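You operate a simulated robot arm through the tools that you are given. There is no shell and no other tool.

You are at the controls of a simulated two-armed robot. One attempt, no reset.

JOB
Test the halt button: set three turns, switch on, start the turntable, halt it mid-run and switch off.

It is judged by the outcome, as a careful person would: the job done as asked, and still so three seconds after it is handed in. It fails if anything else is knocked over, pushed out of place, dropped, spilled or broken.

ROBOT AND FRAMES
Two 6-joint arms with fingered hands on one trunk that stands fixed in place. Base frame: the origin is at the foot of the trunk, x ahead of it, y to its left, z up. Readings come in m, degrees, newtons and seconds.
The left shoulder is at [0.02, 0.157, 0.829], the right one opposite. With the tool pointing down near the work surface each hand reaches from about 0.3 to 0.82 m from the base axis, measured 20 degrees to its own side. Payload 4.1 kg a hand.
The tool frame of a hand sits at the grasp point between the pads (the TCP): z along the fingers, y along the line on which they close. The tips reach 0.033 m beyond it. The gripper opens to 0.112 m. The gripper's body begins 0.039 m behind the TCP. The gripper is a hand of 4 fingers: y runs from the thumb to the fingers, the wrist lies at [-0.016, -0.118, -0.2] in the tool frame.
Orientation is that of the tool frame in the base frame, as [roll, pitch, yaw] about the fixed x, y, z axes, in that order (R = Rz(yaw) Ry(pitch) Rx(roll)). With the fingers straight down and the wrist toward the robot, the tool's x, y and z point along [0, 1, 0], [1, 0, 0] and [0, 0, -1] of the base frame.

CONTROLS
- The arms move only by the tool jog_arm. It takes "left_series", "right_series" or both (then of equal length, played together; a hand with none holds still); each is a list of rows, each a list of 6 numbers: the turn, a rotation vector about the base's x, y, z in units of 5 degrees (1.0 is 5 degrees), then the shift along the base's x, y, z in units of 30 mm (1.0 is 30 mm). In form: [[ax, ay, az, x, y, z], ...]. A call has 1 to 20 rows; each row shifts and turns the commanded pose from where the row before left it. A call with a number of a shift or a turn outside -1 to 1 is refused whole. A row lasts 0.2 s, in which the tool goes at most 0.05 m and 8.6 degrees; a call with a longer step from one row to the next is refused whole. A pose out of reach is approached as far as the arm can. The call stops where the force on the tool passes 40 N (or 10 N more than at its start, if that is more) or the arm is blocked; 0.2 s more then pass. In this call time passes only in rows, and 0.2 s behind the last. The reply holds the time, the measured pose of the TCP, the force on the tool along the base axes, the opening and the grip force, in the units named above and with some noise, with the torque about the TCP (base axes, N m) and any sound that the robot's microphone picked up, and new pictures: "pictures" is both (left out), scene, wrist or none (wrist: the cameras of the hands that moved).
- Cameras (640 x 400 px; columns grow to the right, rows downward): "scene" is now at [0.0554, -0.0097, 1.4563]; the picture's right is [-0.09, -1.00, 0.00], its down [-0.61, 0.06, -0.79] and it looks along [0.79, -0.07, -0.61] (base axes); focal length 320 px, centre (320, 200). "left" rides on the left gripper at [-0.066, -0.089, -0.13] in its tool frame; the picture's right is [-0.79, -0.29, 0.54], its down [0.55, -0.71, 0.44] and it looks along [0.26, 0.64, 0.72] (tool axes); focal length 247 px, centre (320, 200). "right" rides on the right gripper at [0.066, -0.089, -0.13] in its tool frame; the picture's right is [-0.79, 0.29, -0.54], its down [-0.55, -0.71, 0.44] and it looks along [-0.26, 0.64, 0.72] (tool axes); focal length 247 px, centre (320, 200). There is no depth. A picture from a camera that has moved, and an enlarged one, comes with that camera's place and axes in the base frame and with its lens.
- set_fingers(index, middle, ring, thumb_bend, thumb_turn, hand): sets how far each is bent, from 0 (flat) to 1 (curled in); at 0.3 the hand is open as for a grip, at 0.7 the pads meet at the TCP. One left out holds its place. A second passes; each finger stops where it meets its share of the squeeze, and holds until it gets a number again. It is the only way to open and close the hand. It gives what a move gives, with no picture; readings hold the bend of each and the force on the fingers (four entries, about 0 where the hand has none), thumb and palm. thumb_turn goes from beside the hand (0) to across from the fingers (1), as for a grip.
- pan_tilt(pan, tilt): turns the head with the scene camera to pan (to the left, within 86 degrees either way) and tilt (down, from -29 to 69), counted from straight ahead of the robot. It gives what a move gives, and a new picture of the scene camera.
- close_up(camera, box): a new picture of the part [left, top, right, bottom] of that camera's present view, enlarged. No time passes.
- sign_off(): hands the job in; it is judged then, once.

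Places have to be worked out from the pictures, the camera data and where the tool is seen. Open the grippers and draw the arms clear of the work before you hand the job in, unless the task says otherwise.

The tools are called after "Emit:" by a JSON object that holds its "fn" and its "kwargs". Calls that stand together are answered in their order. jog_arm: Moves the arms, as the interface text tells. Its arguments: {"type":"object","properties":{"left_series":{"type":"array","items":{"type":"array","items":{"type":"number"}}},"right_series":{"type":"array","items":{"type":"array","items":{"type":"number"}}},"pictures":{"type":"string","enum":["both","scene","wrist","none"]}},"required":[]} The other tools are called the same way: set_fingers (index, middle, ring, thumb_bend, thumb_turn, hand) moves the fingers one by one; pan_tilt (pan, tilt) turns the head that bears the scene camera; close_up (camera, box) takes an enlarged picture of a part of a camera's view; sign_off () hands the job in.

At the start:

```text
clock: 0.0
left_position: [0.4332, 0.1654, 1.1956]
left_tool_rot: [-180.0, 0.0, 89.9]
left_contact_force: [-0.2, -0.2, -0.4]
left_wrist_torque: [0.02, -0.01, 0.0]
left_gripper_width: 0.1116
left_finger_force: 0.1
left_shape: jaw
left_bend: [0.3, 0.3, 0.3, 0.3, 0.98]
left_finger forces: [0.1, 0.1, 0.1, 0.0, 0.0, 0.1]
right_position: [0.5061, -0.2575, 1.1245]
right_tool_rot: [180.0, 0.0, 90.0]
right_contact_force: [-0.1, 0.1, -0.8]
right_wrist_torque: [-0.01, -0.01, 0.01]
right_gripper_width: 0.1117
right_finger_force: 0.0
right_shape: jaw
right_bend: [0.3, 0.3, 0.3, 0.3, 0.98]
right_finger forces: [0.0, 0.0, 0.0, 0.0, 0.0, 0.0]
head pan, tilt: [-5.4, 37.5]
```

scene: 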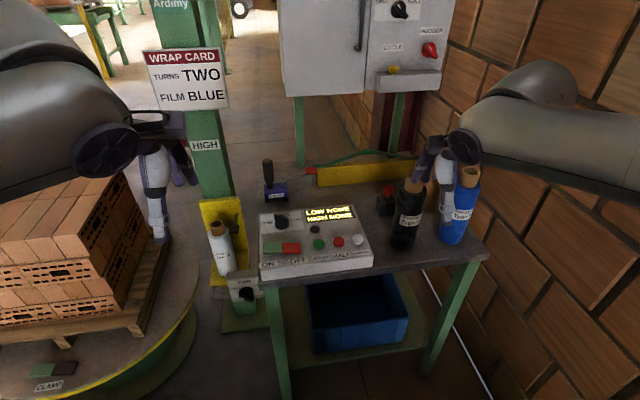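
right: 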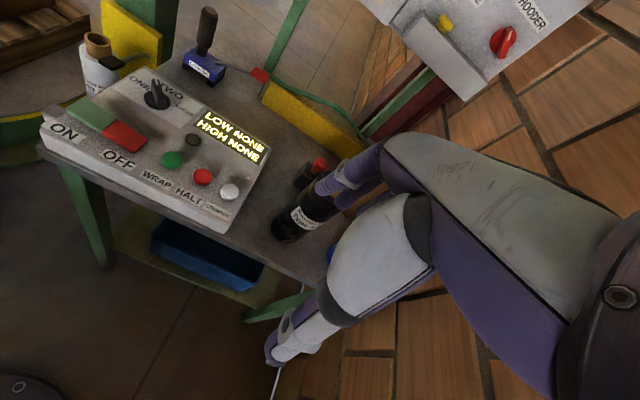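
left: 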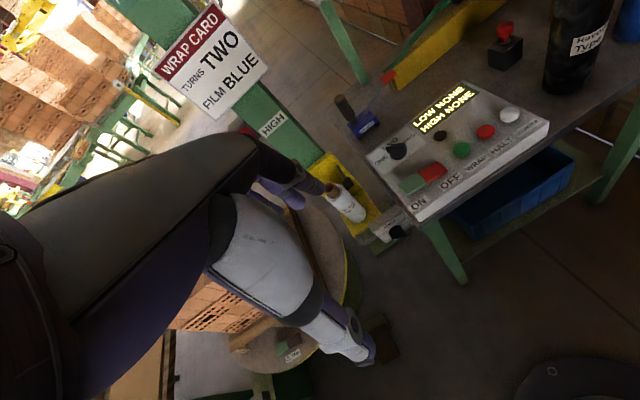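

I start by enlarging the console in the scene view to read its labels and work out the layout.

Emit:
{"fn": "close_up", "kwargs": {"camera": "scene", "box": [240, 190, 400, 290]}}

Emit:
{"fn": "close_up", "kwargs": {"camera": "right", "box": [30, 50, 290, 240]}}

Emit:
{"fn": "close_up", "kwargs": {"camera": "left", "box": [320, 70, 560, 230]}}

Emit:
{"fn": "close_up", "kwargs": {"camera": "scene", "box": [180, 170, 280, 320]}}

Emit:
{"fn": "close_up", "kwargs": {"camera": "scene", "box": [360, 0, 460, 100]}}

Emit:
{"fn": "close_up", "kwargs": {"camera": "scene", "box": [0, 300, 160, 400]}}

```text
4.00 times, centred on (320, 240) of scene
camera zoom: at [0.0554, -0.0097, 1.4563], right [-0.09, -1.0, 0.0], down [-0.61, 0.06, -0.79], along [0.79, -0.07, -0.61], focal length 1281 px, centre (320, 40)
```

zoom: 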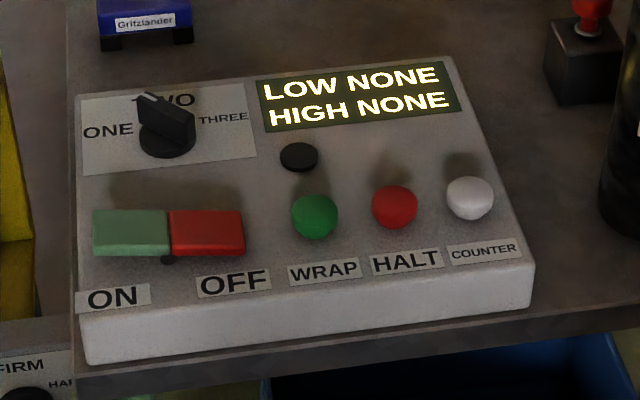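

```text
2.11 times, centred on (160, 145) of right
camera zoom: at [0.4173, -0.1923, 1.2552], right [0.29, -0.79, 0.54], down [-0.71, -0.55, -0.44], along [0.64, -0.26, -0.72], focal length 520 px, centre (657, 316)
```

zoom: 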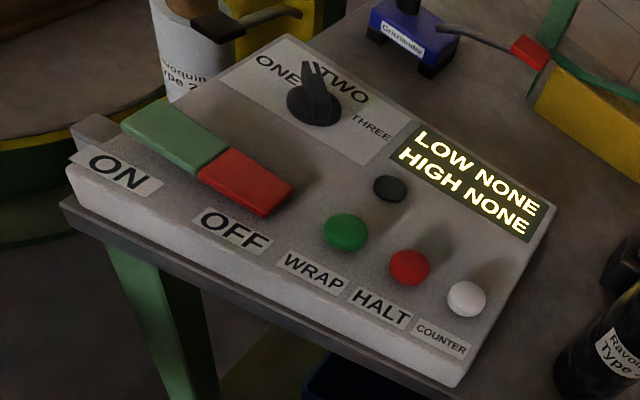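

```text
2.50 times, centred on (440, 150) of left
camera zoom: at [0.3425, 0.0987, 1.326], right [-0.29, -0.79, -0.54], down [-0.71, 0.55, -0.44], along [0.64, 0.26, -0.72], focal length 617 px, centre (20, 325)
```

zoom: 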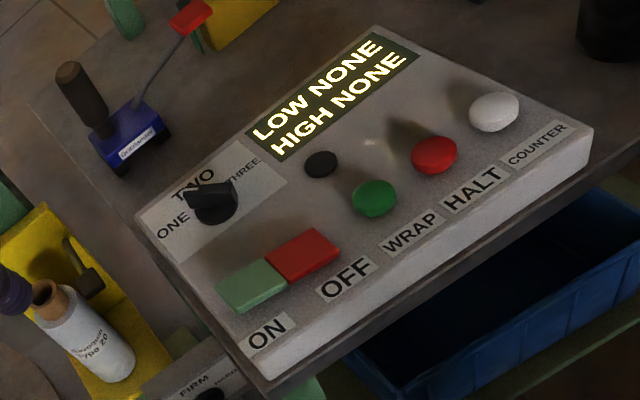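

```text
2.67 times, centred on (230, 245) of scene
camera zoom: at [0.0554, -0.0097, 1.4563], right [-0.09, -1.0, 0.0], down [-0.61, 0.06, -0.79], along [0.79, -0.07, -0.61], focal length 854 px, centre (560, 80)
```

zoom: 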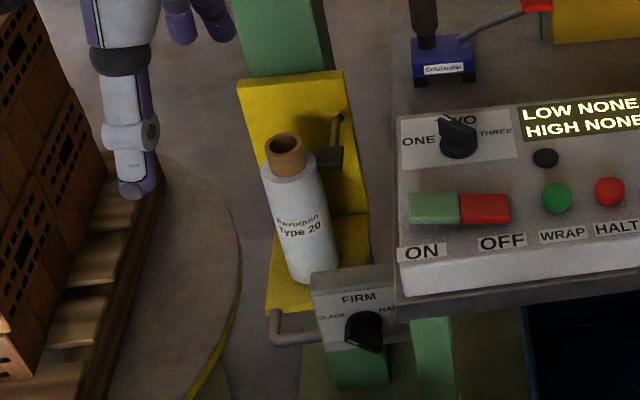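

```text
4.00 times, centred on (410, 50) of scene
camera zoom: at [0.0554, -0.0097, 1.4563], right [-0.09, -1.0, 0.0], down [-0.61, 0.06, -0.79], along [0.79, -0.07, -0.61], focal length 1281 px, centre (-40, 800)
```

zoom: 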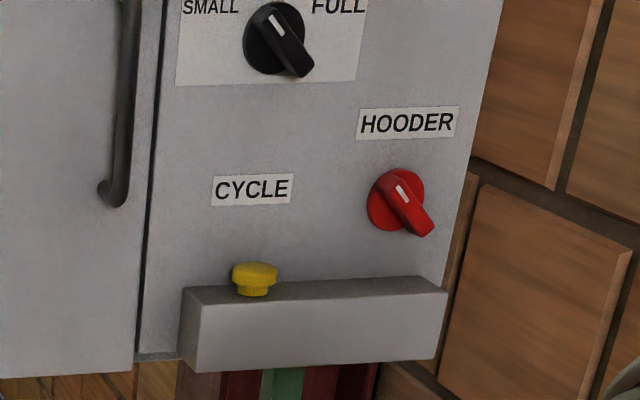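

```text
4.00 times, centred on (80, 350) of scene
camera zoom: at [0.0554, -0.0097, 1.4563], right [-0.09, -1.0, 0.0], down [-0.61, 0.06, -0.79], along [0.79, -0.07, -0.61], focal length 1281 px, centre (1280, -400)
```

zoom: 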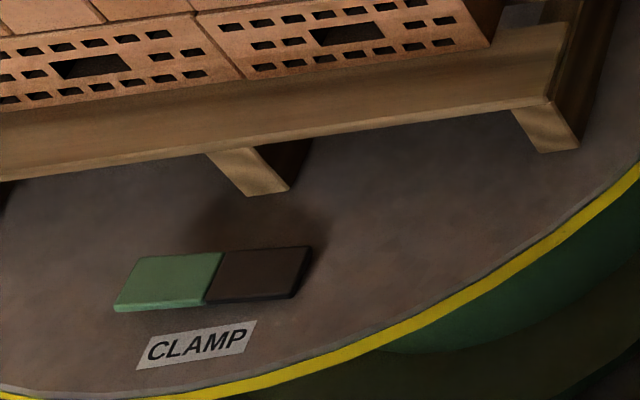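

The scene view and right camera together put the WRAP button near [0.664, -0.064, 0.84], with the dial, ON/OFF rocker and HALT around it. I'll look left at the turntable to check what the load would sweep once it starts.

Emit:
{"fn": "pan_tilt", "kwargs": {"pan": 40, "tilt": 40}}

```text
clock: 1.1
left_position: [0.4342, 0.1648, 1.1949]
left_tool_rot: [-180.0, 0.0, 89.9]
left_contact_force: [0.2, 0.6, -0.3]
left_wrist_torque: [-0.03, 0.0, 0.0]
left_gripper_width: 0.1117
left_finger_force: 0.0
left_shape: jaw
left_bend: [0.3, 0.3, 0.3, 0.3, 0.98]
left_finger forces: [0.0, 0.1, 0.0, 0.0, 0.0, 0.1]
right_position: [0.5067, -0.2586, 1.124]
right_tool_rot: [180.0, 0.0, 89.9]
right_contact_force: [-0.1, -0.1, 0.0]
right_wrist_torque: [0.0, -0.03, 0.0]
right_gripper_width: 0.1115
right_finger_force: 0.0
right_shape: jaw
right_bend: [0.3, 0.3, 0.3, 0.3, 0.98]
right_finger forces: [0.0, 0.0, 0.0, 0.0, 0.0, 0.0]
head pan, tilt: [40.0, 40.0]
```

scene: 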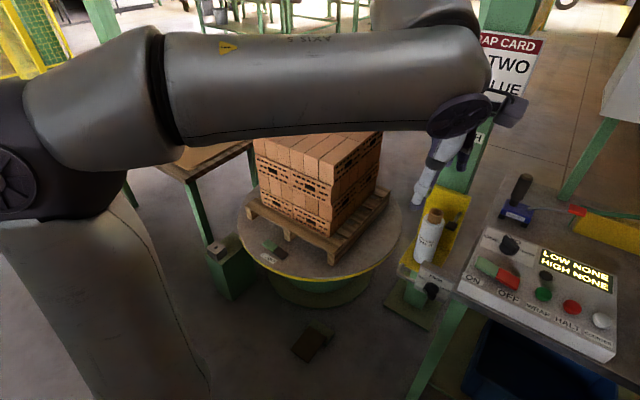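

The turntable sits lower, behind and left of the left arm. I'll zoom in on the load, the clamp and the items near it.

Emit:
{"fn": "close_up", "kwargs": {"camera": "scene", "box": [200, 130, 440, 280]}}

Emit:
{"fn": "close_up", "kwargs": {"camera": "scene", "box": [200, 220, 360, 370]}}

Emit:
{"fn": "close_up", "kwargs": {"camera": "scene", "box": [440, 160, 640, 360]}}

Emit:
{"fn": "close_up", "kwargs": {"camera": "scene", "box": [380, 20, 560, 140]}}

```text
2.67 times, centred on (320, 205) of scene
camera zoom: at [0.0343, 0.053, 1.4526], right [0.64, -0.77, 0.0], down [-0.49, -0.41, -0.77], along [0.59, 0.49, -0.64], focal length 854 px, centre (320, 187)
```

zoom: 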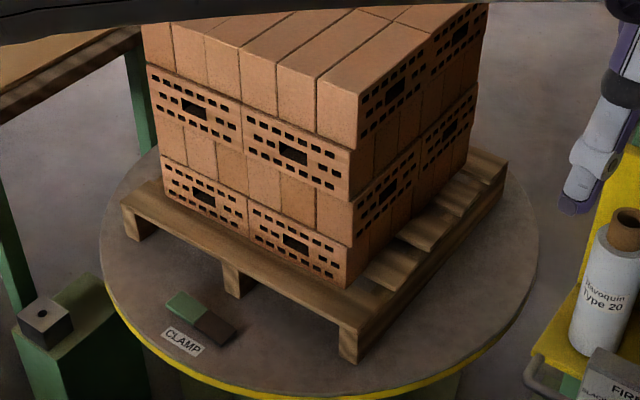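

```text
2.67 times, centred on (280, 295) of scene
camera zoom: at [0.0343, 0.053, 1.4526], right [0.64, -0.77, 0.0], down [-0.49, -0.41, -0.77], along [0.59, 0.49, -0.64], focal length 854 px, centre (427, -53)
```

zoom: 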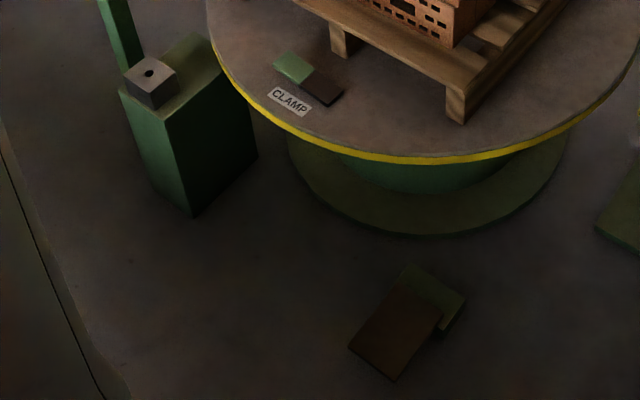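

```text
2.00 times, centred on (540, 260) of scene
camera zoom: at [0.0343, 0.053, 1.4526], right [0.64, -0.77, 0.0], down [-0.49, -0.41, -0.77], along [0.59, 0.49, -0.64], focal length 640 px, centre (-120, 80)
```

zoom: 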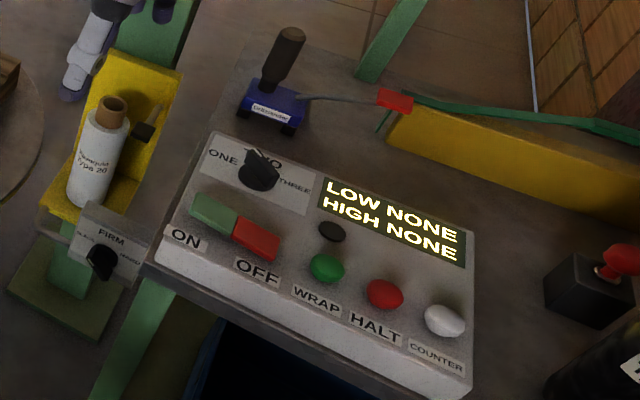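

```text
3.33 times, centred on (470, 80) of scene
camera zoom: at [0.0343, 0.053, 1.4526], right [0.64, -0.77, 0.0], down [-0.49, -0.41, -0.77], along [0.59, 0.49, -0.64], focal length 1067 px, centre (-180, 600)
```

zoom: 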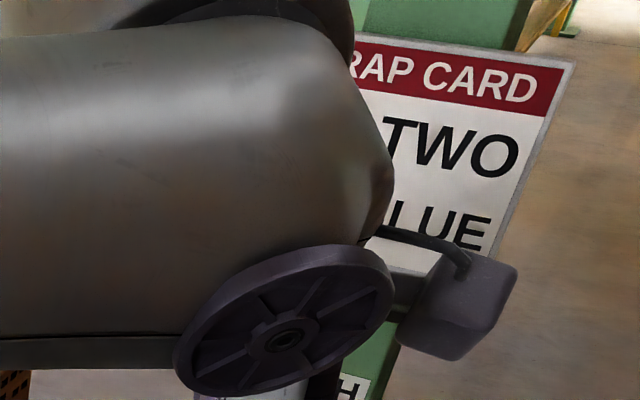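

The load is low and far from the arms; I see no reason to touch the clamp, film or other items. I'll turn the head back to the console and zoom closely on the dial and buttons.

Emit:
{"fn": "pan_tilt", "kwargs": {"pan": 0, "tilt": 45}}

Emit:
{"fn": "close_up", "kwargs": {"camera": "right", "box": [120, 60, 200, 125]}}

Emit:
{"fn": "close_up", "kwargs": {"camera": "left", "box": [370, 120, 450, 180]}}

```text
clock: 2.2
left_position: [0.4331, 0.1653, 1.1945]
left_tool_rot: [-180.0, 0.0, 89.9]
left_contact_force: [0.4, 0.7, 0.1]
left_wrist_torque: [0.02, 0.02, 0.03]
left_gripper_width: 0.1116
left_finger_force: 0.0
left_shape: jaw
left_bend: [0.3, 0.3, 0.3, 0.3, 0.98]
left_finger forces: [0.0, 0.0, 0.0, 0.1, 0.0, 0.0]
right_position: [0.5072, -0.259, 1.1232]
right_tool_rot: [-180.0, 0.0, 90.1]
right_contact_force: [-0.1, 0.6, -0.1]
right_wrist_torque: [-0.03, -0.03, -0.04]
right_gripper_width: 0.1114
right_finger_force: 0.0
right_shape: jaw
right_bend: [0.3, 0.3, 0.3, 0.3, 0.98]
right_finger forces: [0.0, 0.0, 0.0, 0.0, 0.0, 0.0]
head pan, tilt: [0.0, 45.0]
```

scene: 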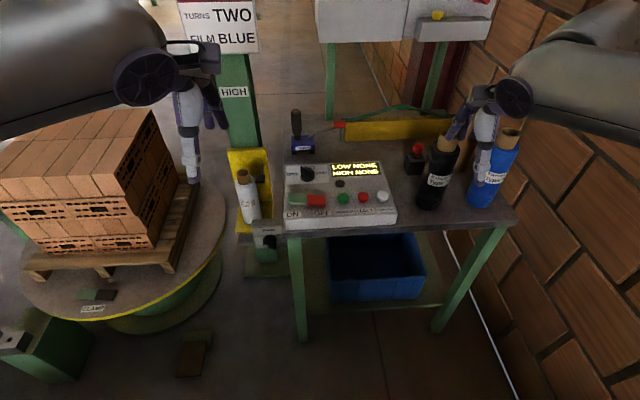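

```text
6.15 times, centred on (160, 92) of right
camera zoom: at [0.4173, -0.1923, 1.2552], right [0.29, -0.79, 0.54], down [-0.71, -0.55, -0.44], along [0.64, -0.26, -0.72], focal length 1520 px, centre (1305, 862)
```

zoom: 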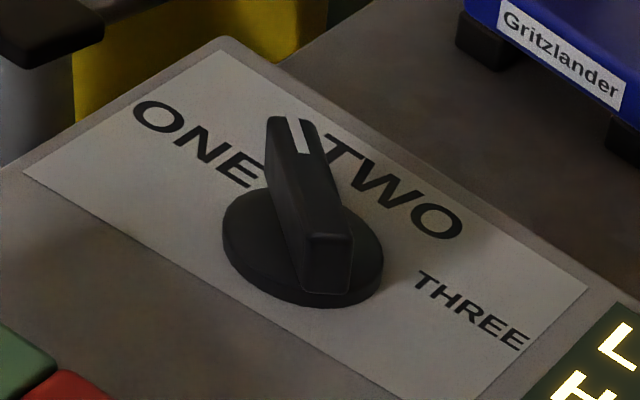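

```text
6.67 times, centred on (410, 150) of left
camera zoom: at [0.3425, 0.0987, 1.326], right [-0.29, -0.79, -0.54], down [-0.71, 0.55, -0.44], along [0.64, 0.26, -0.72], focal length 1646 px, centre (-280, 533)
```

zoom: 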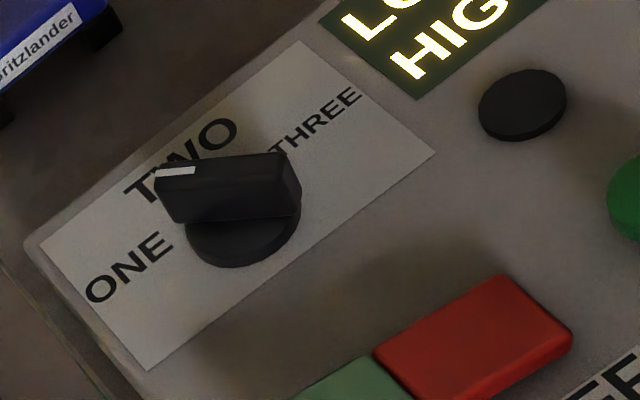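

The dial's white mark points about 45° left of straight ahead (ONE); THREE lies to the right, so it needs about 90° clockwise. First I shape the right hand into a pointing hand and see where the index tip sits.

Emit:
{"fn": "set_fingers", "kwargs": {"hand": "right", "index": 0.3, "middle": 1.0, "ring": 1.0, "thumb_bend": 1.0, "thumb_turn": 0.5}}

Emit:
{"fn": "close_up", "kwargs": {"camera": "right", "box": [0, 0, 640, 400]}}

Emit:
{"fn": "close_up", "kwargs": {"camera": "scene", "box": [400, 60, 560, 220]}}

```text
clock: 3.2
left_position: [0.4335, 0.1649, 1.1953]
left_tool_rot: [180.0, 0.0, 90.0]
left_contact_force: [0.5, -0.4, 0.3]
left_wrist_torque: [0.01, 0.01, 0.0]
left_gripper_width: 0.1115
left_finger_force: 0.1
left_shape: jaw
left_bend: [0.3, 0.3, 0.3, 0.3, 0.98]
left_finger forces: [0.0, 0.1, 0.1, 0.1, 0.0, 0.0]
right_position: [0.507, -0.2586, 1.1238]
right_tool_rot: [180.0, 0.0, 89.9]
right_contact_force: [-0.2, 0.1, 0.4]
right_wrist_torque: [0.0, -0.01, -0.01]
right_gripper_width: 0.0402
right_finger_force: 0.0
right_shape: fingers
right_bend: [0.3, 1.0, 1.0, 1.0, 0.51]
right_finger forces: [0.1, 0.0, 0.0, 0.0, 0.1, 0.1]
head pan, tilt: [0.0, 45.0]
```

```text
1.00 times, centred on (320, 200) of right (not enlarged: the box is as wide or as high as the picture)
camera zoom: at [0.4173, -0.1923, 1.2552], right [0.29, -0.79, 0.54], down [-0.71, -0.55, -0.44], along [0.64, -0.26, -0.72], focal length 247 px, centre (320, 200)
```

zoom: 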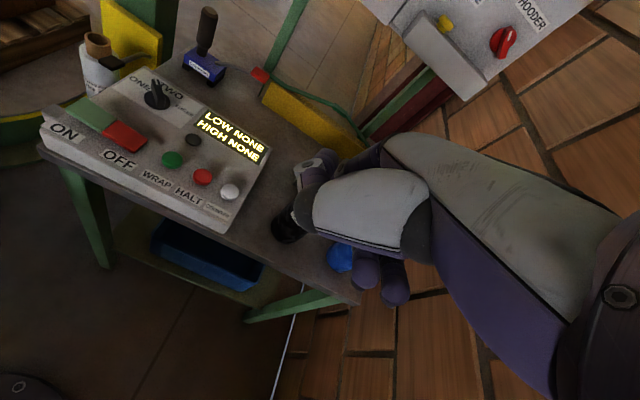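

```text
2.50 times, centred on (480, 140) of scene
camera zoom: at [0.0504, -0.0016, 1.4453], right [0.0, -1.0, 0.0], down [-0.71, 0.0, -0.71], along [0.71, 0.0, -0.71], focal length 800 px, centre (-80, 350)
```

zoom: 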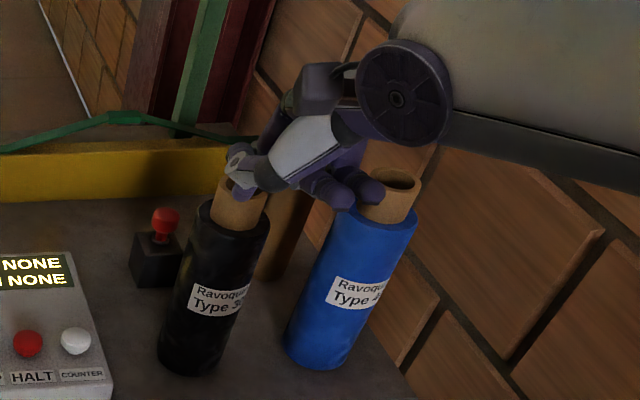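

I want to separate the index from the thumb; I'll enlarge both views of the right hand.

Emit:
{"fn": "close_up", "kwargs": {"camera": "scene", "box": [440, 70, 530, 150]}}

Emit:
{"fn": "close_up", "kwargs": {"camera": "right", "box": [260, 130, 440, 320]}}

Emit:
{"fn": "close_up", "kwargs": {"camera": "scene", "box": [160, 50, 250, 200]}}

```text
5.00 times, centred on (485, 110) of scene
camera zoom: at [0.0504, -0.0016, 1.4453], right [0.0, -1.0, 0.0], down [-0.71, 0.0, -0.71], along [0.71, 0.0, -0.71], focal length 1601 px, centre (-505, 650)
```

zoom: 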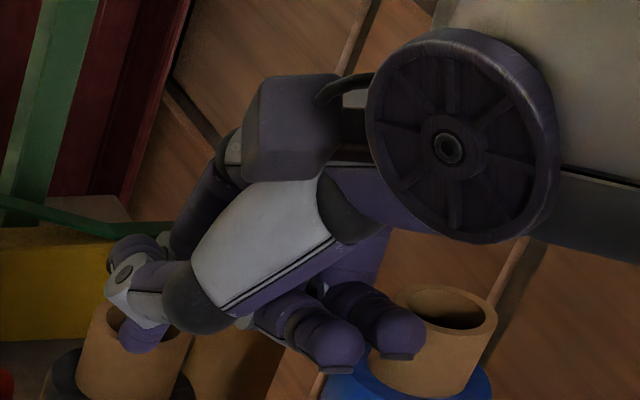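

```text
2.11 times, centred on (350, 225) of right
camera zoom: at [0.4173, -0.1923, 1.2552], right [0.29, -0.79, 0.54], down [-0.71, -0.55, -0.44], along [0.64, -0.26, -0.72], focal length 520 px, centre (257, 147)
```

zoom: 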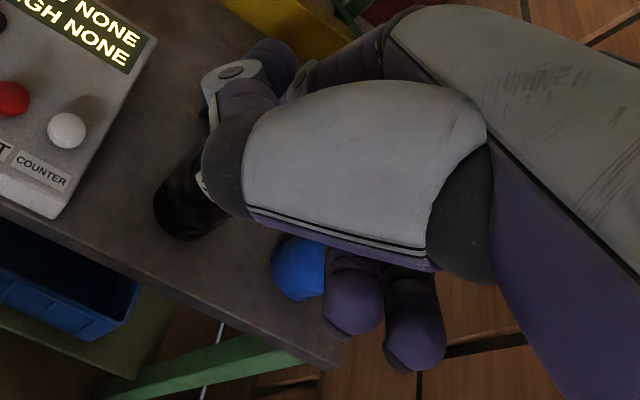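

```text
2.67 times, centred on (205, 125) of scene
camera zoom: at [0.0504, -0.0016, 1.4453], right [0.0, -1.0, 0.0], down [-0.71, 0.0, -0.71], along [0.71, 0.0, -0.71], focal length 854 px, centre (627, 400)
```

zoom: 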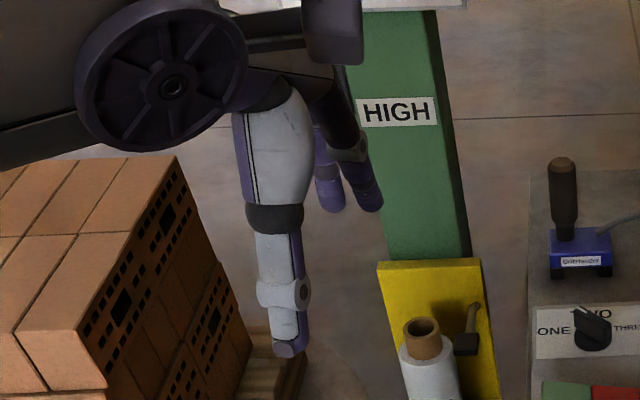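

The thumb hides the index. I'll swing the thumb beside the hand and look again.

Emit:
{"fn": "set_fingers", "kwargs": {"hand": "right", "index": 0.3, "thumb_bend": 1.0, "thumb_turn": 0.0}}

Emit:
{"fn": "close_up", "kwargs": {"camera": "scene", "box": [430, 60, 550, 170]}}

Emit:
{"fn": "close_up", "kwargs": {"camera": "right", "box": [0, 0, 640, 400]}}

Emit:
{"fn": "close_up", "kwargs": {"camera": "left", "box": [0, 0, 640, 400]}}

```text
clock: 4.2
left_position: [0.434, 0.1652, 1.1955]
left_tool_rot: [-180.0, -0.1, 89.8]
left_contact_force: [1.0, 0.2, -0.3]
left_wrist_torque: [0.03, 0.01, -0.02]
left_gripper_width: 0.1114
left_finger_force: 0.1
left_shape: jaw
left_bend: [0.3, 0.3, 0.3, 0.3, 0.98]
left_finger forces: [0.0, 0.0, 0.0, 0.0, 0.0, 0.0]
right_position: [0.5052, -0.2585, 1.1241]
right_tool_rot: [-180.0, 0.0, 90.0]
right_contact_force: [0.0, 0.4, 0.4]
right_wrist_torque: [-0.03, 0.02, 0.01]
right_gripper_width: 0.0571
right_finger_force: 0.0
right_shape: fingers
right_bend: [0.3, 1.0, 1.0, 1.0, 0.0]
right_finger forces: [0.0, 0.0, 0.1, 0.1, 0.0, 0.1]
head pan, tilt: [0.0, 45.0]
```

```text
3.64 times, centred on (490, 115) of scene
camera zoom: at [0.0504, -0.0016, 1.4453], right [0.0, -1.0, 0.0], down [-0.71, 0.0, -0.71], along [0.71, 0.0, -0.71], focal length 1164 px, centre (-298, 509)
```

zoom: 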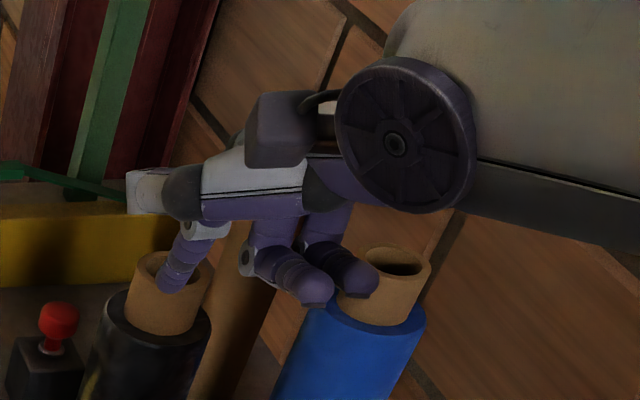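

```text
1.00 times, centred on (320, 200) of right (not enlarged: the box is as wide or as high as the picture)
camera zoom: at [0.4173, -0.1923, 1.2552], right [0.29, -0.79, 0.54], down [-0.71, -0.55, -0.44], along [0.64, -0.26, -0.72], focal length 247 px, centre (320, 200)
```

zoom: 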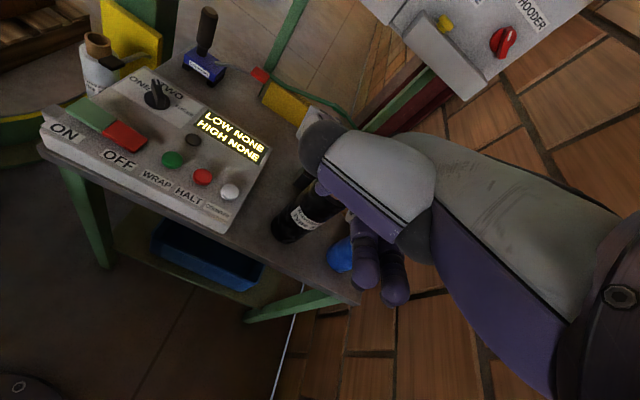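

```text
1.00 times, centred on (320, 200) of left (not enlarged: the box is as wide or as high as the picture)
camera zoom: at [0.3425, 0.0987, 1.326], right [-0.29, -0.79, -0.54], down [-0.71, 0.55, -0.44], along [0.64, 0.26, -0.72], focal length 247 px, centre (320, 200)
```

zoom: 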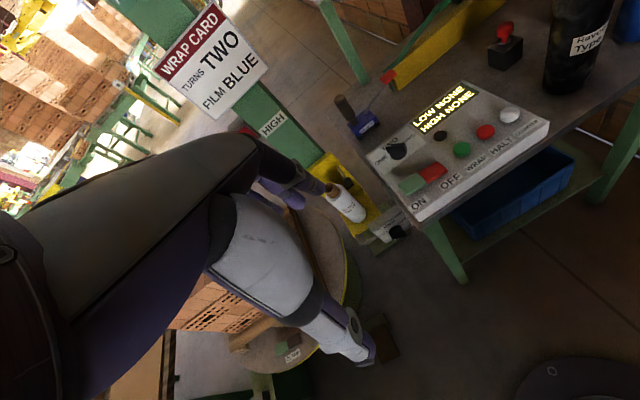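

The index now points down alone: its tip sits roughly 55 mm ahead of and 30 mm below the TCP, with the curled fingers and thumb about 5 cm higher. I move the right hand at a safe height to above the dial area.

Emit:
{"fn": "jog_arm", "kwargs": {"right_series": [[0, 0, 0, 0.6, 0.85, 0], [0, 0, 0, 0.6, 0.85, 0], [0, 0, 0, 0.6, 0.85, 0], [0, 0, 0, 0.6, 0.85, 0], [0, 0, 0, 0.6, 0.85, -0.3], [0, 0, 0, 0.6, 0.85, -0.3], [0, 0, 0, 0.6, 0.85, -0.4], [0, 0, 0, 0.6, 0.85, -0.5], [0, 0, 0, 0.6, 0.85, -0.5], [0, 0, 0, 0.6, 0.5, -0.5]]}}

```text
clock: 6.4
left_position: [0.4329, 0.1641, 1.1963]
left_tool_rot: [-180.0, 0.0, 89.9]
left_contact_force: [-0.3, -0.4, 1.2]
left_wrist_torque: [0.02, 0.0, -0.02]
left_gripper_width: 0.1117
left_finger_force: 0.1
left_shape: jaw
left_bend: [0.3, 0.3, 0.3, 0.3, 0.98]
left_finger forces: [0.1, 0.0, 0.0, 0.0, 0.0, 0.0]
right_position: [0.6862, -0.0137, 1.0487]
right_tool_rot: [-180.0, 0.0, 90.0]
right_contact_force: [0.1, -1.0, 0.5]
right_wrist_torque: [0.01, -0.04, -0.01]
right_gripper_width: 0.057
right_finger_force: 0.0
right_shape: fingers
right_bend: [0.3, 1.0, 1.0, 1.0, 0.0]
right_finger forces: [0.0, 0.1, 0.0, 0.0, 0.0, 0.0]
head pan, tilt: [0.0, 45.0]
camera right: at [0.5977, 0.0517, 1.1804], right [0.29, -0.79, 0.54], down [-0.71, -0.55, -0.44], along [0.64, -0.26, -0.72], focal length 247 px, centre (320, 200)
```

scene: 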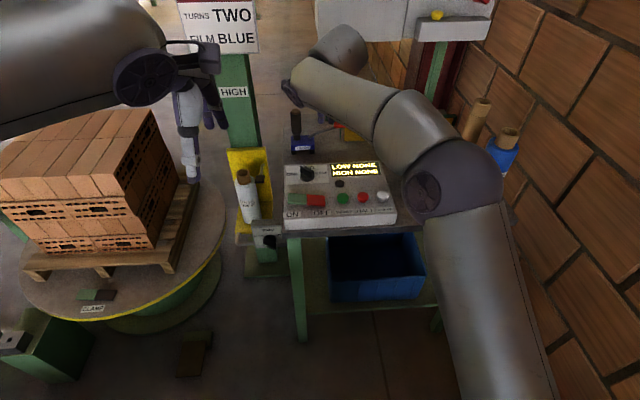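
right: 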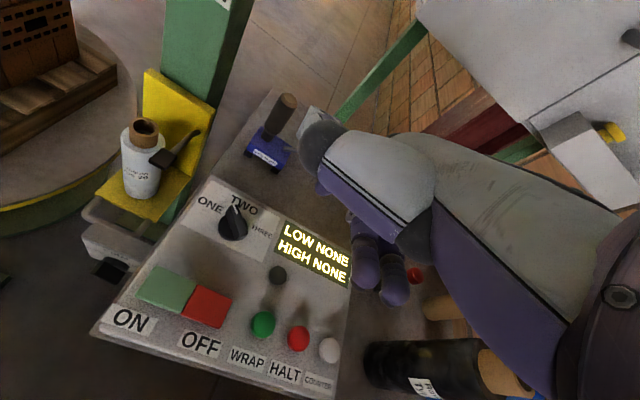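

The right forearm now blocks the scene view and its elbow is near the black roll, so I check with the left wrist camera before going lower.

Emit:
{"fn": "close_up", "kwargs": {"camera": "left", "box": [0, 0, 640, 400]}}

Emit:
{"fn": "close_up", "kwargs": {"camera": "scene", "box": [270, 20, 530, 240]}}

Emit:
{"fn": "close_up", "kwargs": {"camera": "right", "box": [80, 160, 460, 400]}}

```text
1.00 times, centred on (320, 200) of left (not enlarged: the box is as wide or as high as the picture)
camera zoom: at [0.3422, 0.0984, 1.3261], right [-0.29, -0.79, -0.54], down [-0.71, 0.55, -0.44], along [0.64, 0.26, -0.72], focal length 247 px, centre (320, 200)
```

zoom: 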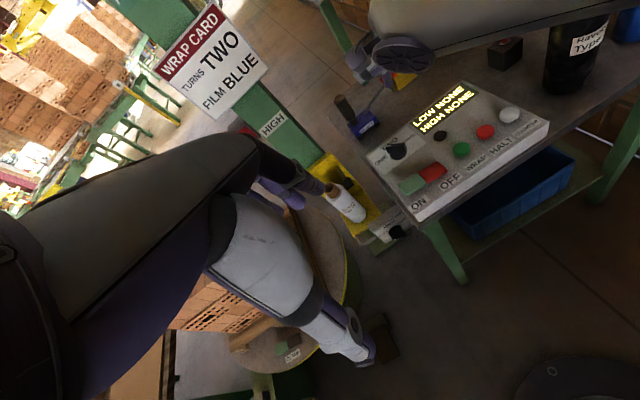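

```text
1.82 times, centred on (400, 130) of scene
camera zoom: at [0.0501, -0.0019, 1.4453], right [0.0, -1.0, 0.0], down [-0.71, 0.0, -0.71], along [0.71, 0.0, -0.71], focal length 582 px, centre (174, 327)
```

zoom: 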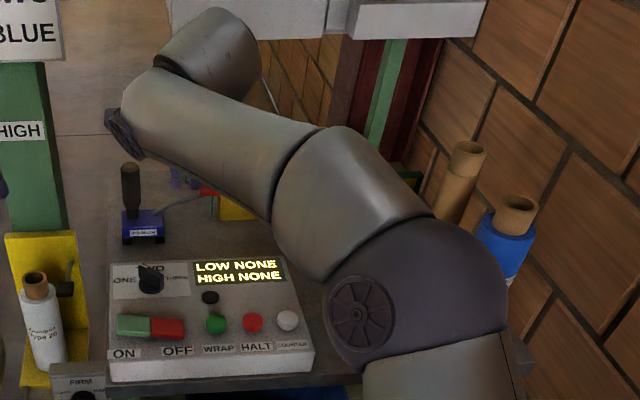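

```text
1.67 times, centred on (270, 280) of right
camera zoom: at [0.5977, 0.0517, 1.1804], right [0.29, -0.79, 0.54], down [-0.71, -0.55, -0.44], along [0.64, -0.26, -0.72], focal length 412 px, centre (403, 67)
```

zoom: 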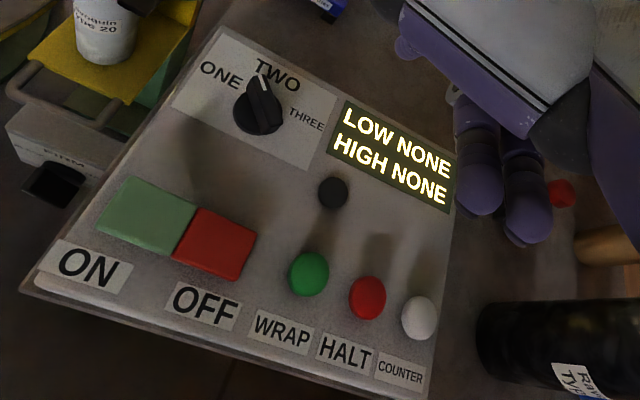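

The geometry puts the elbow around x≈0.45–0.55, well short of the roll at about (0.70, -0.30). I lower the hand some 9 cm to bring the index tip into the left camera's view.

Emit:
{"fn": "jog_arm", "kwargs": {"right_series": [[0, 0, 0, 0, 0, -0.75], [0, 0, 0, 0, 0, -0.75], [0, 0, 0, 0, 0, -0.75], [0, 0, 0, 0, 0, -0.75]]}}

Emit:
{"fn": "close_up", "kwargs": {"camera": "left", "box": [340, 20, 580, 220]}}

```text
clock: 7.4
left_position: [0.4327, 0.1638, 1.1954]
left_tool_rot: [179.9, 0.0, 89.9]
left_contact_force: [0.2, -0.1, -0.6]
left_wrist_torque: [0.02, -0.02, 0.0]
left_gripper_width: 0.1117
left_finger_force: 0.0
left_shape: jaw
left_bend: [0.3, 0.3, 0.3, 0.3, 0.98]
left_finger forces: [0.0, 0.0, 0.0, 0.1, 0.0, 0.0]
right_position: [0.6853, -0.0139, 0.9594]
right_tool_rot: [-179.9, 0.0, 90.0]
right_contact_force: [-1.2, 0.3, -0.4]
right_wrist_torque: [-0.02, 0.0, 0.01]
right_gripper_width: 0.0572
right_finger_force: 0.1
right_shape: fingers
right_bend: [0.3, 1.0, 1.0, 1.0, 0.0]
right_finger forces: [0.0, 0.0, 0.0, 0.0, 0.1, 0.1]
head pan, tilt: [0.0, 45.0]
camera right: at [0.5972, 0.0527, 1.0896], right [0.29, -0.79, 0.54], down [-0.71, -0.55, -0.44], along [0.64, -0.26, -0.72], focal length 247 px, centre (320, 200)
```

scene: 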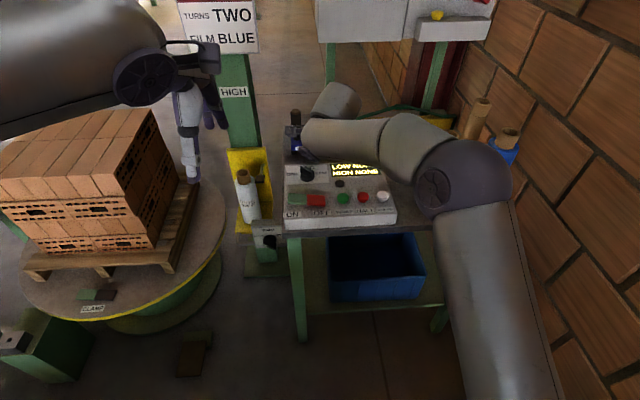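
right: 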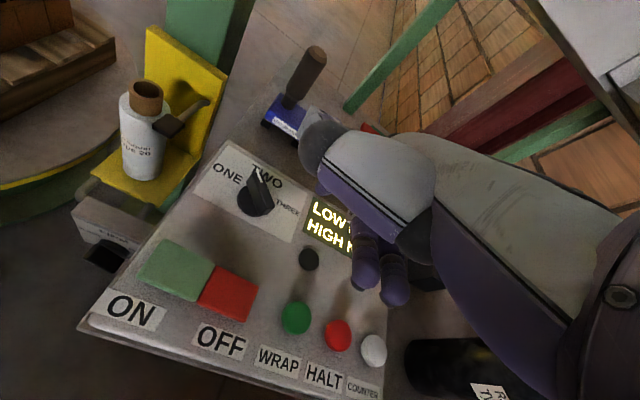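

```text
2.00 times, centred on (460, 120) of left
camera zoom: at [0.3424, 0.0987, 1.326], right [-0.29, -0.79, -0.54], down [-0.71, 0.55, -0.44], along [0.64, 0.26, -0.72], focal length 494 px, centre (40, 360)
```

zoom: 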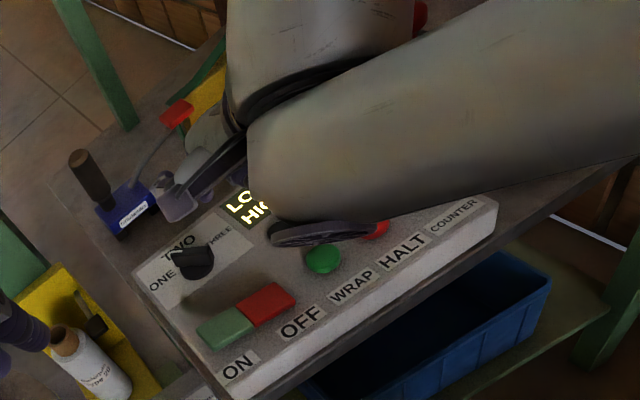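

The forearm's disc only looks close because it is near the left camera (about z 1.14); the console is clear. I zoom in on the hand next to the dial.

Emit:
{"fn": "close_up", "kwargs": {"camera": "left", "box": [390, 70, 490, 170]}}

Emit:
{"fn": "close_up", "kwargs": {"camera": "right", "box": [200, 120, 360, 260]}}

Emit:
{"fn": "close_up", "kwargs": {"camera": "scene", "box": [270, 90, 390, 200]}}

```text
4.00 times, centred on (440, 120) of left
camera zoom: at [0.3424, 0.0987, 1.326], right [-0.29, -0.79, -0.54], down [-0.71, 0.55, -0.44], along [0.64, 0.26, -0.72], focal length 988 px, centre (-160, 520)
```

zoom: 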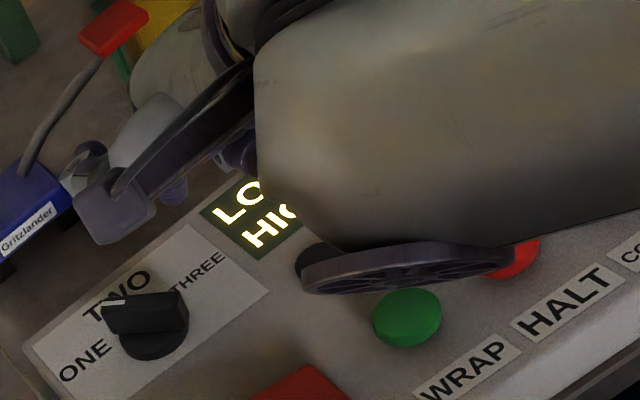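

```text
2.86 times, centred on (280, 190) of right
camera zoom: at [0.5972, 0.0527, 1.0896], right [0.29, -0.79, 0.54], down [-0.71, -0.55, -0.44], along [0.64, -0.26, -0.72], focal length 706 px, centre (434, 229)
```

zoom: 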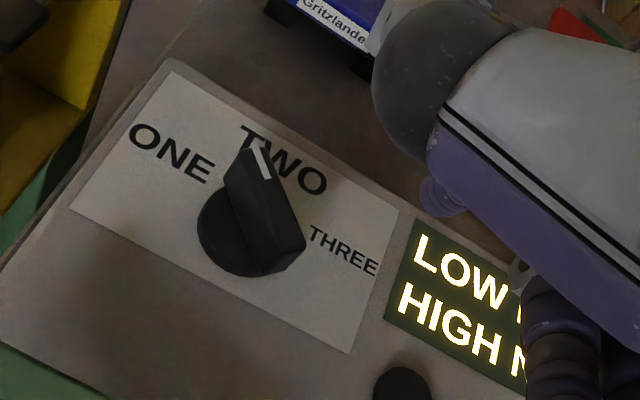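

```text
3.64 times, centred on (330, 145) of scene
camera zoom: at [0.0503, -0.0016, 1.4453], right [0.0, -1.0, 0.0], down [-0.71, 0.0, -0.71], along [0.71, 0.0, -0.71], focal length 1164 px, centre (284, 400)
```

zoom: 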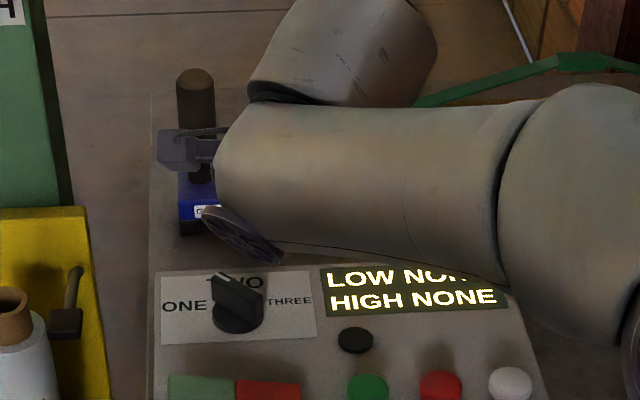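

The hand and forearm hide the index tip in both views. I'll yaw the right hand 45° counter-clockwise in place, so the wrist moves to the back right and the index comes into view.

Emit:
{"fn": "jog_arm", "kwargs": {"right_series": [[0, 0, 1, 0, 0, 0.2], [0, 0, 1, 0, 0, 0], [0, 0, 1, 0, 0, 0], [0, 0, 1, 0, 0, 0], [0, 0, 1, 0, 0, 0], [0, 0, 1, 0, 0, 0], [0, 0, 1, 0, 0, 0], [0, 0, 1, 0, 0, 0], [0, 0, 1, 0, 0, 0]]}}

Emit:
{"fn": "close_up", "kwargs": {"camera": "left", "box": [340, 20, 580, 220]}}

Emit:
{"fn": "close_up", "kwargs": {"camera": "scene", "box": [270, 90, 430, 220]}}

```text
clock: 9.4
left_position: [0.4318, 0.1644, 1.196]
left_tool_rot: [179.9, 0.1, 89.9]
left_contact_force: [-0.4, 1.0, -0.1]
left_wrist_torque: [0.01, -0.05, -0.02]
left_gripper_width: 0.1116
left_finger_force: 0.1
left_shape: jaw
left_bend: [0.3, 0.3, 0.3, 0.3, 0.98]
left_finger forces: [0.0, 0.0, 0.0, 0.0, 0.1, 0.1]
right_position: [0.6876, -0.0129, 0.9654]
right_tool_rot: [-180.0, 0.1, 135.2]
right_contact_force: [1.2, 0.0, 1.2]
right_wrist_torque: [0.02, 0.02, -0.04]
right_gripper_width: 0.057
right_finger_force: 0.0
right_shape: fingers
right_bend: [0.3, 1.0, 1.0, 1.0, 0.0]
right_finger forces: [0.1, 0.0, 0.1, 0.0, 0.0, 0.0]
head pan, tilt: [0.0, 45.0]
camera right: at [0.577, -0.0298, 1.0962], right [0.76, -0.36, 0.54], down [-0.11, -0.89, -0.44], along [0.64, 0.27, -0.72], focal length 247 px, centre (320, 200)
```

scene: 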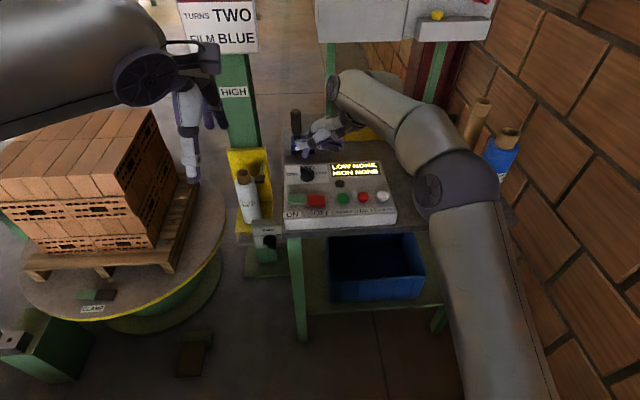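
right: 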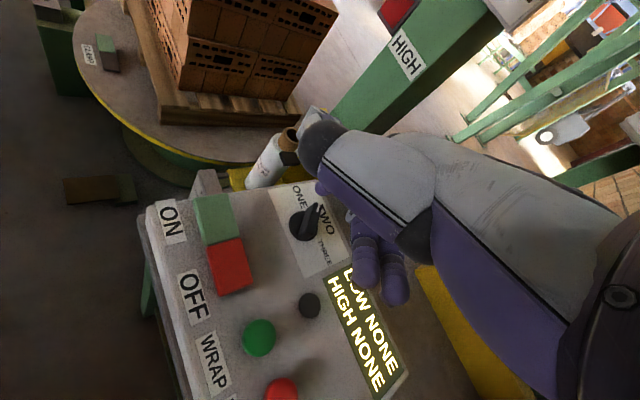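

```text
2.00 times, centred on (460, 120) of left
camera zoom: at [0.3425, 0.0987, 1.326], right [-0.29, -0.79, -0.54], down [-0.71, 0.55, -0.44], along [0.64, 0.26, -0.72], focal length 494 px, centre (40, 360)
```

zoom: 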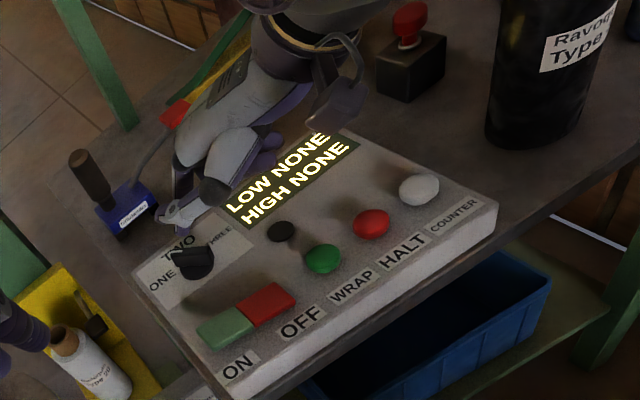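

```text
3.08 times, centred on (350, 155) of scene
camera zoom: at [0.0503, -0.0016, 1.4453], right [0.0, -1.0, 0.0], down [-0.71, 0.0, -0.71], along [0.71, 0.0, -0.71], focal length 985 px, centre (228, 338)
```

zoom: 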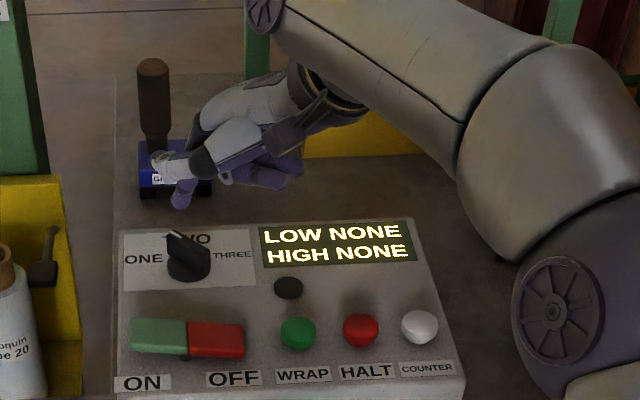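

Now the hand is well visible from both cameras. I zoom in to find the index tip exactly.

Emit:
{"fn": "close_up", "kwargs": {"camera": "scene", "box": [300, 100, 370, 160]}}

Emit:
{"fn": "close_up", "kwargs": {"camera": "left", "box": [400, 70, 490, 160]}}

Emit:
{"fn": "close_up", "kwargs": {"camera": "right", "box": [240, 130, 360, 260]}}

```text
6.67 times, centred on (335, 130) of scene
camera zoom: at [0.0503, -0.0016, 1.4453], right [0.0, -1.0, 0.0], down [-0.71, 0.0, -0.71], along [0.71, 0.0, -0.71], focal length 2135 px, centre (220, 667)
```

zoom: 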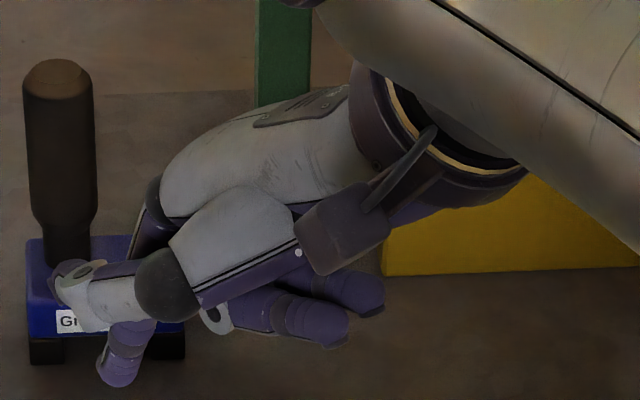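

```text
4.44 times, centred on (445, 115) of left
camera zoom: at [0.3425, 0.0987, 1.326], right [-0.29, -0.79, -0.54], down [-0.71, 0.55, -0.44], along [0.64, 0.26, -0.72], focal length 1098 px, centre (-236, 578)
```

zoom: 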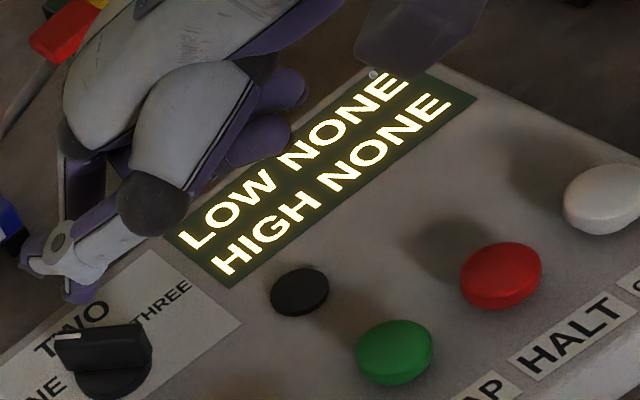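

```text
3.08 times, centred on (300, 195) of right
camera zoom: at [0.577, -0.0298, 1.0962], right [0.76, -0.36, 0.54], down [-0.11, -0.89, -0.44], along [0.64, 0.27, -0.72], focal length 760 px, centre (382, 215)
```

zoom: 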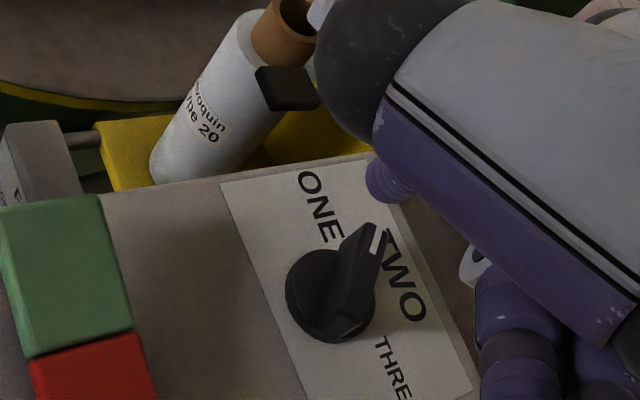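

The index tip is at about (0.743, 0.040, 0.915), which is tool offset (0, 0.075, 0.048), and the dial centre is at (0.767, 0.037). I move the tip to the right of the dial, still above it.

Emit:
{"fn": "jog_arm", "kwargs": {"right_series": [[0, 0, 0, 0.4, -0.6, 0], [0, 0, 0, 0.4, -0.6, 0], [0, 0, 0, 0, 0, -0.7], [0, 0, 0, 0, 0, -0.5]], "pictures": "none"}}

Emit:
{"fn": "close_up", "kwargs": {"camera": "scene", "box": [290, 110, 370, 190]}}

Emit:
{"fn": "close_up", "kwargs": {"camera": "left", "box": [380, 80, 480, 180]}}

Emit:
{"fn": "close_up", "kwargs": {"camera": "right", "box": [240, 130, 360, 260]}}

```text
clock: 10.4
left_position: [0.4332, 0.1656, 1.1953]
left_tool_rot: [179.9, -0.1, 89.9]
left_contact_force: [-0.7, 0.4, 0.0]
left_wrist_torque: [-0.03, 0.02, 0.02]
left_gripper_width: 0.1117
left_finger_force: 0.0
left_shape: jaw
left_bend: [0.3, 0.3, 0.3, 0.3, 0.98]
left_finger forces: [0.0, 0.0, 0.0, 0.0, 0.0, 0.0]
right_position: [0.7109, -0.0512, 0.9293]
right_tool_rot: [-180.0, 0.0, 135.0]
right_contact_force: [0.2, 1.1, 0.0]
right_wrist_torque: [0.0, 0.0, 0.03]
right_gripper_width: 0.0571
right_finger_force: 0.2
right_shape: fingers
right_bend: [0.3, 1.0, 1.0, 1.0, 0.0]
right_finger forces: [0.0, 0.0, 0.1, 0.0, 0.0, 0.0]
head pan, tilt: [0.0, 45.0]
```

```text
5.00 times, centred on (330, 150) of scene
camera zoom: at [0.0503, -0.0016, 1.4453], right [0.0, -1.0, 0.0], down [-0.71, 0.0, -0.71], along [0.71, 0.0, -0.71], focal length 1601 px, centre (270, 450)
```

zoom: 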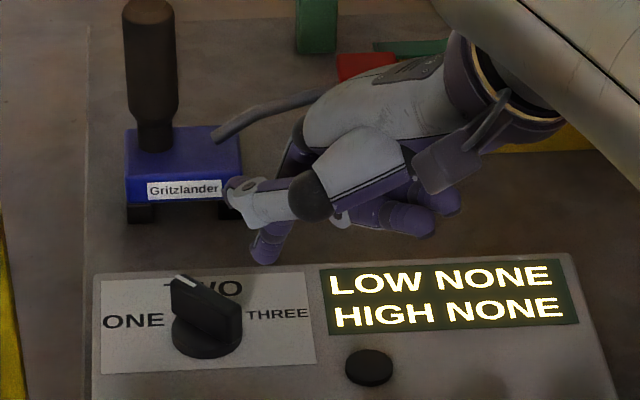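

```text
4.00 times, centred on (430, 130) of left
camera zoom: at [0.3424, 0.0987, 1.326], right [-0.29, -0.79, -0.54], down [-0.71, 0.55, -0.44], along [0.64, 0.26, -0.72], focal length 988 px, centre (-120, 480)
```

zoom: 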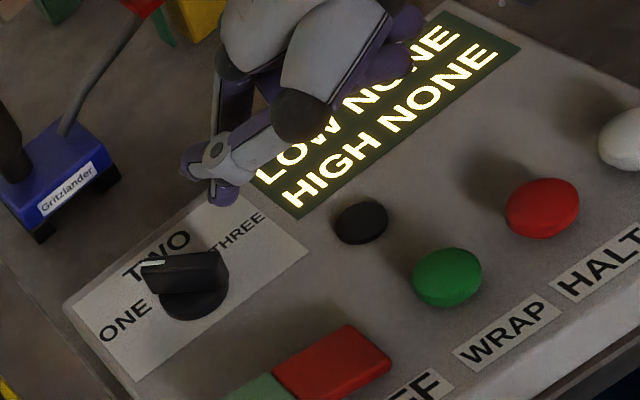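

```text
3.08 times, centred on (300, 195) of right
camera zoom: at [0.6019, -0.0668, 1.0605], right [0.76, -0.36, 0.54], down [-0.11, -0.89, -0.44], along [0.64, 0.27, -0.72], focal length 760 px, centre (382, 215)
```

zoom: 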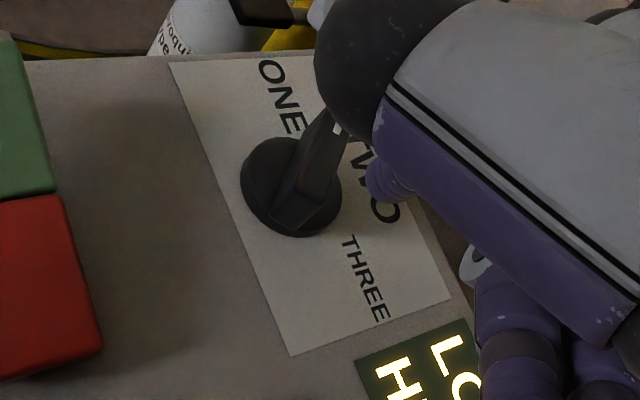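

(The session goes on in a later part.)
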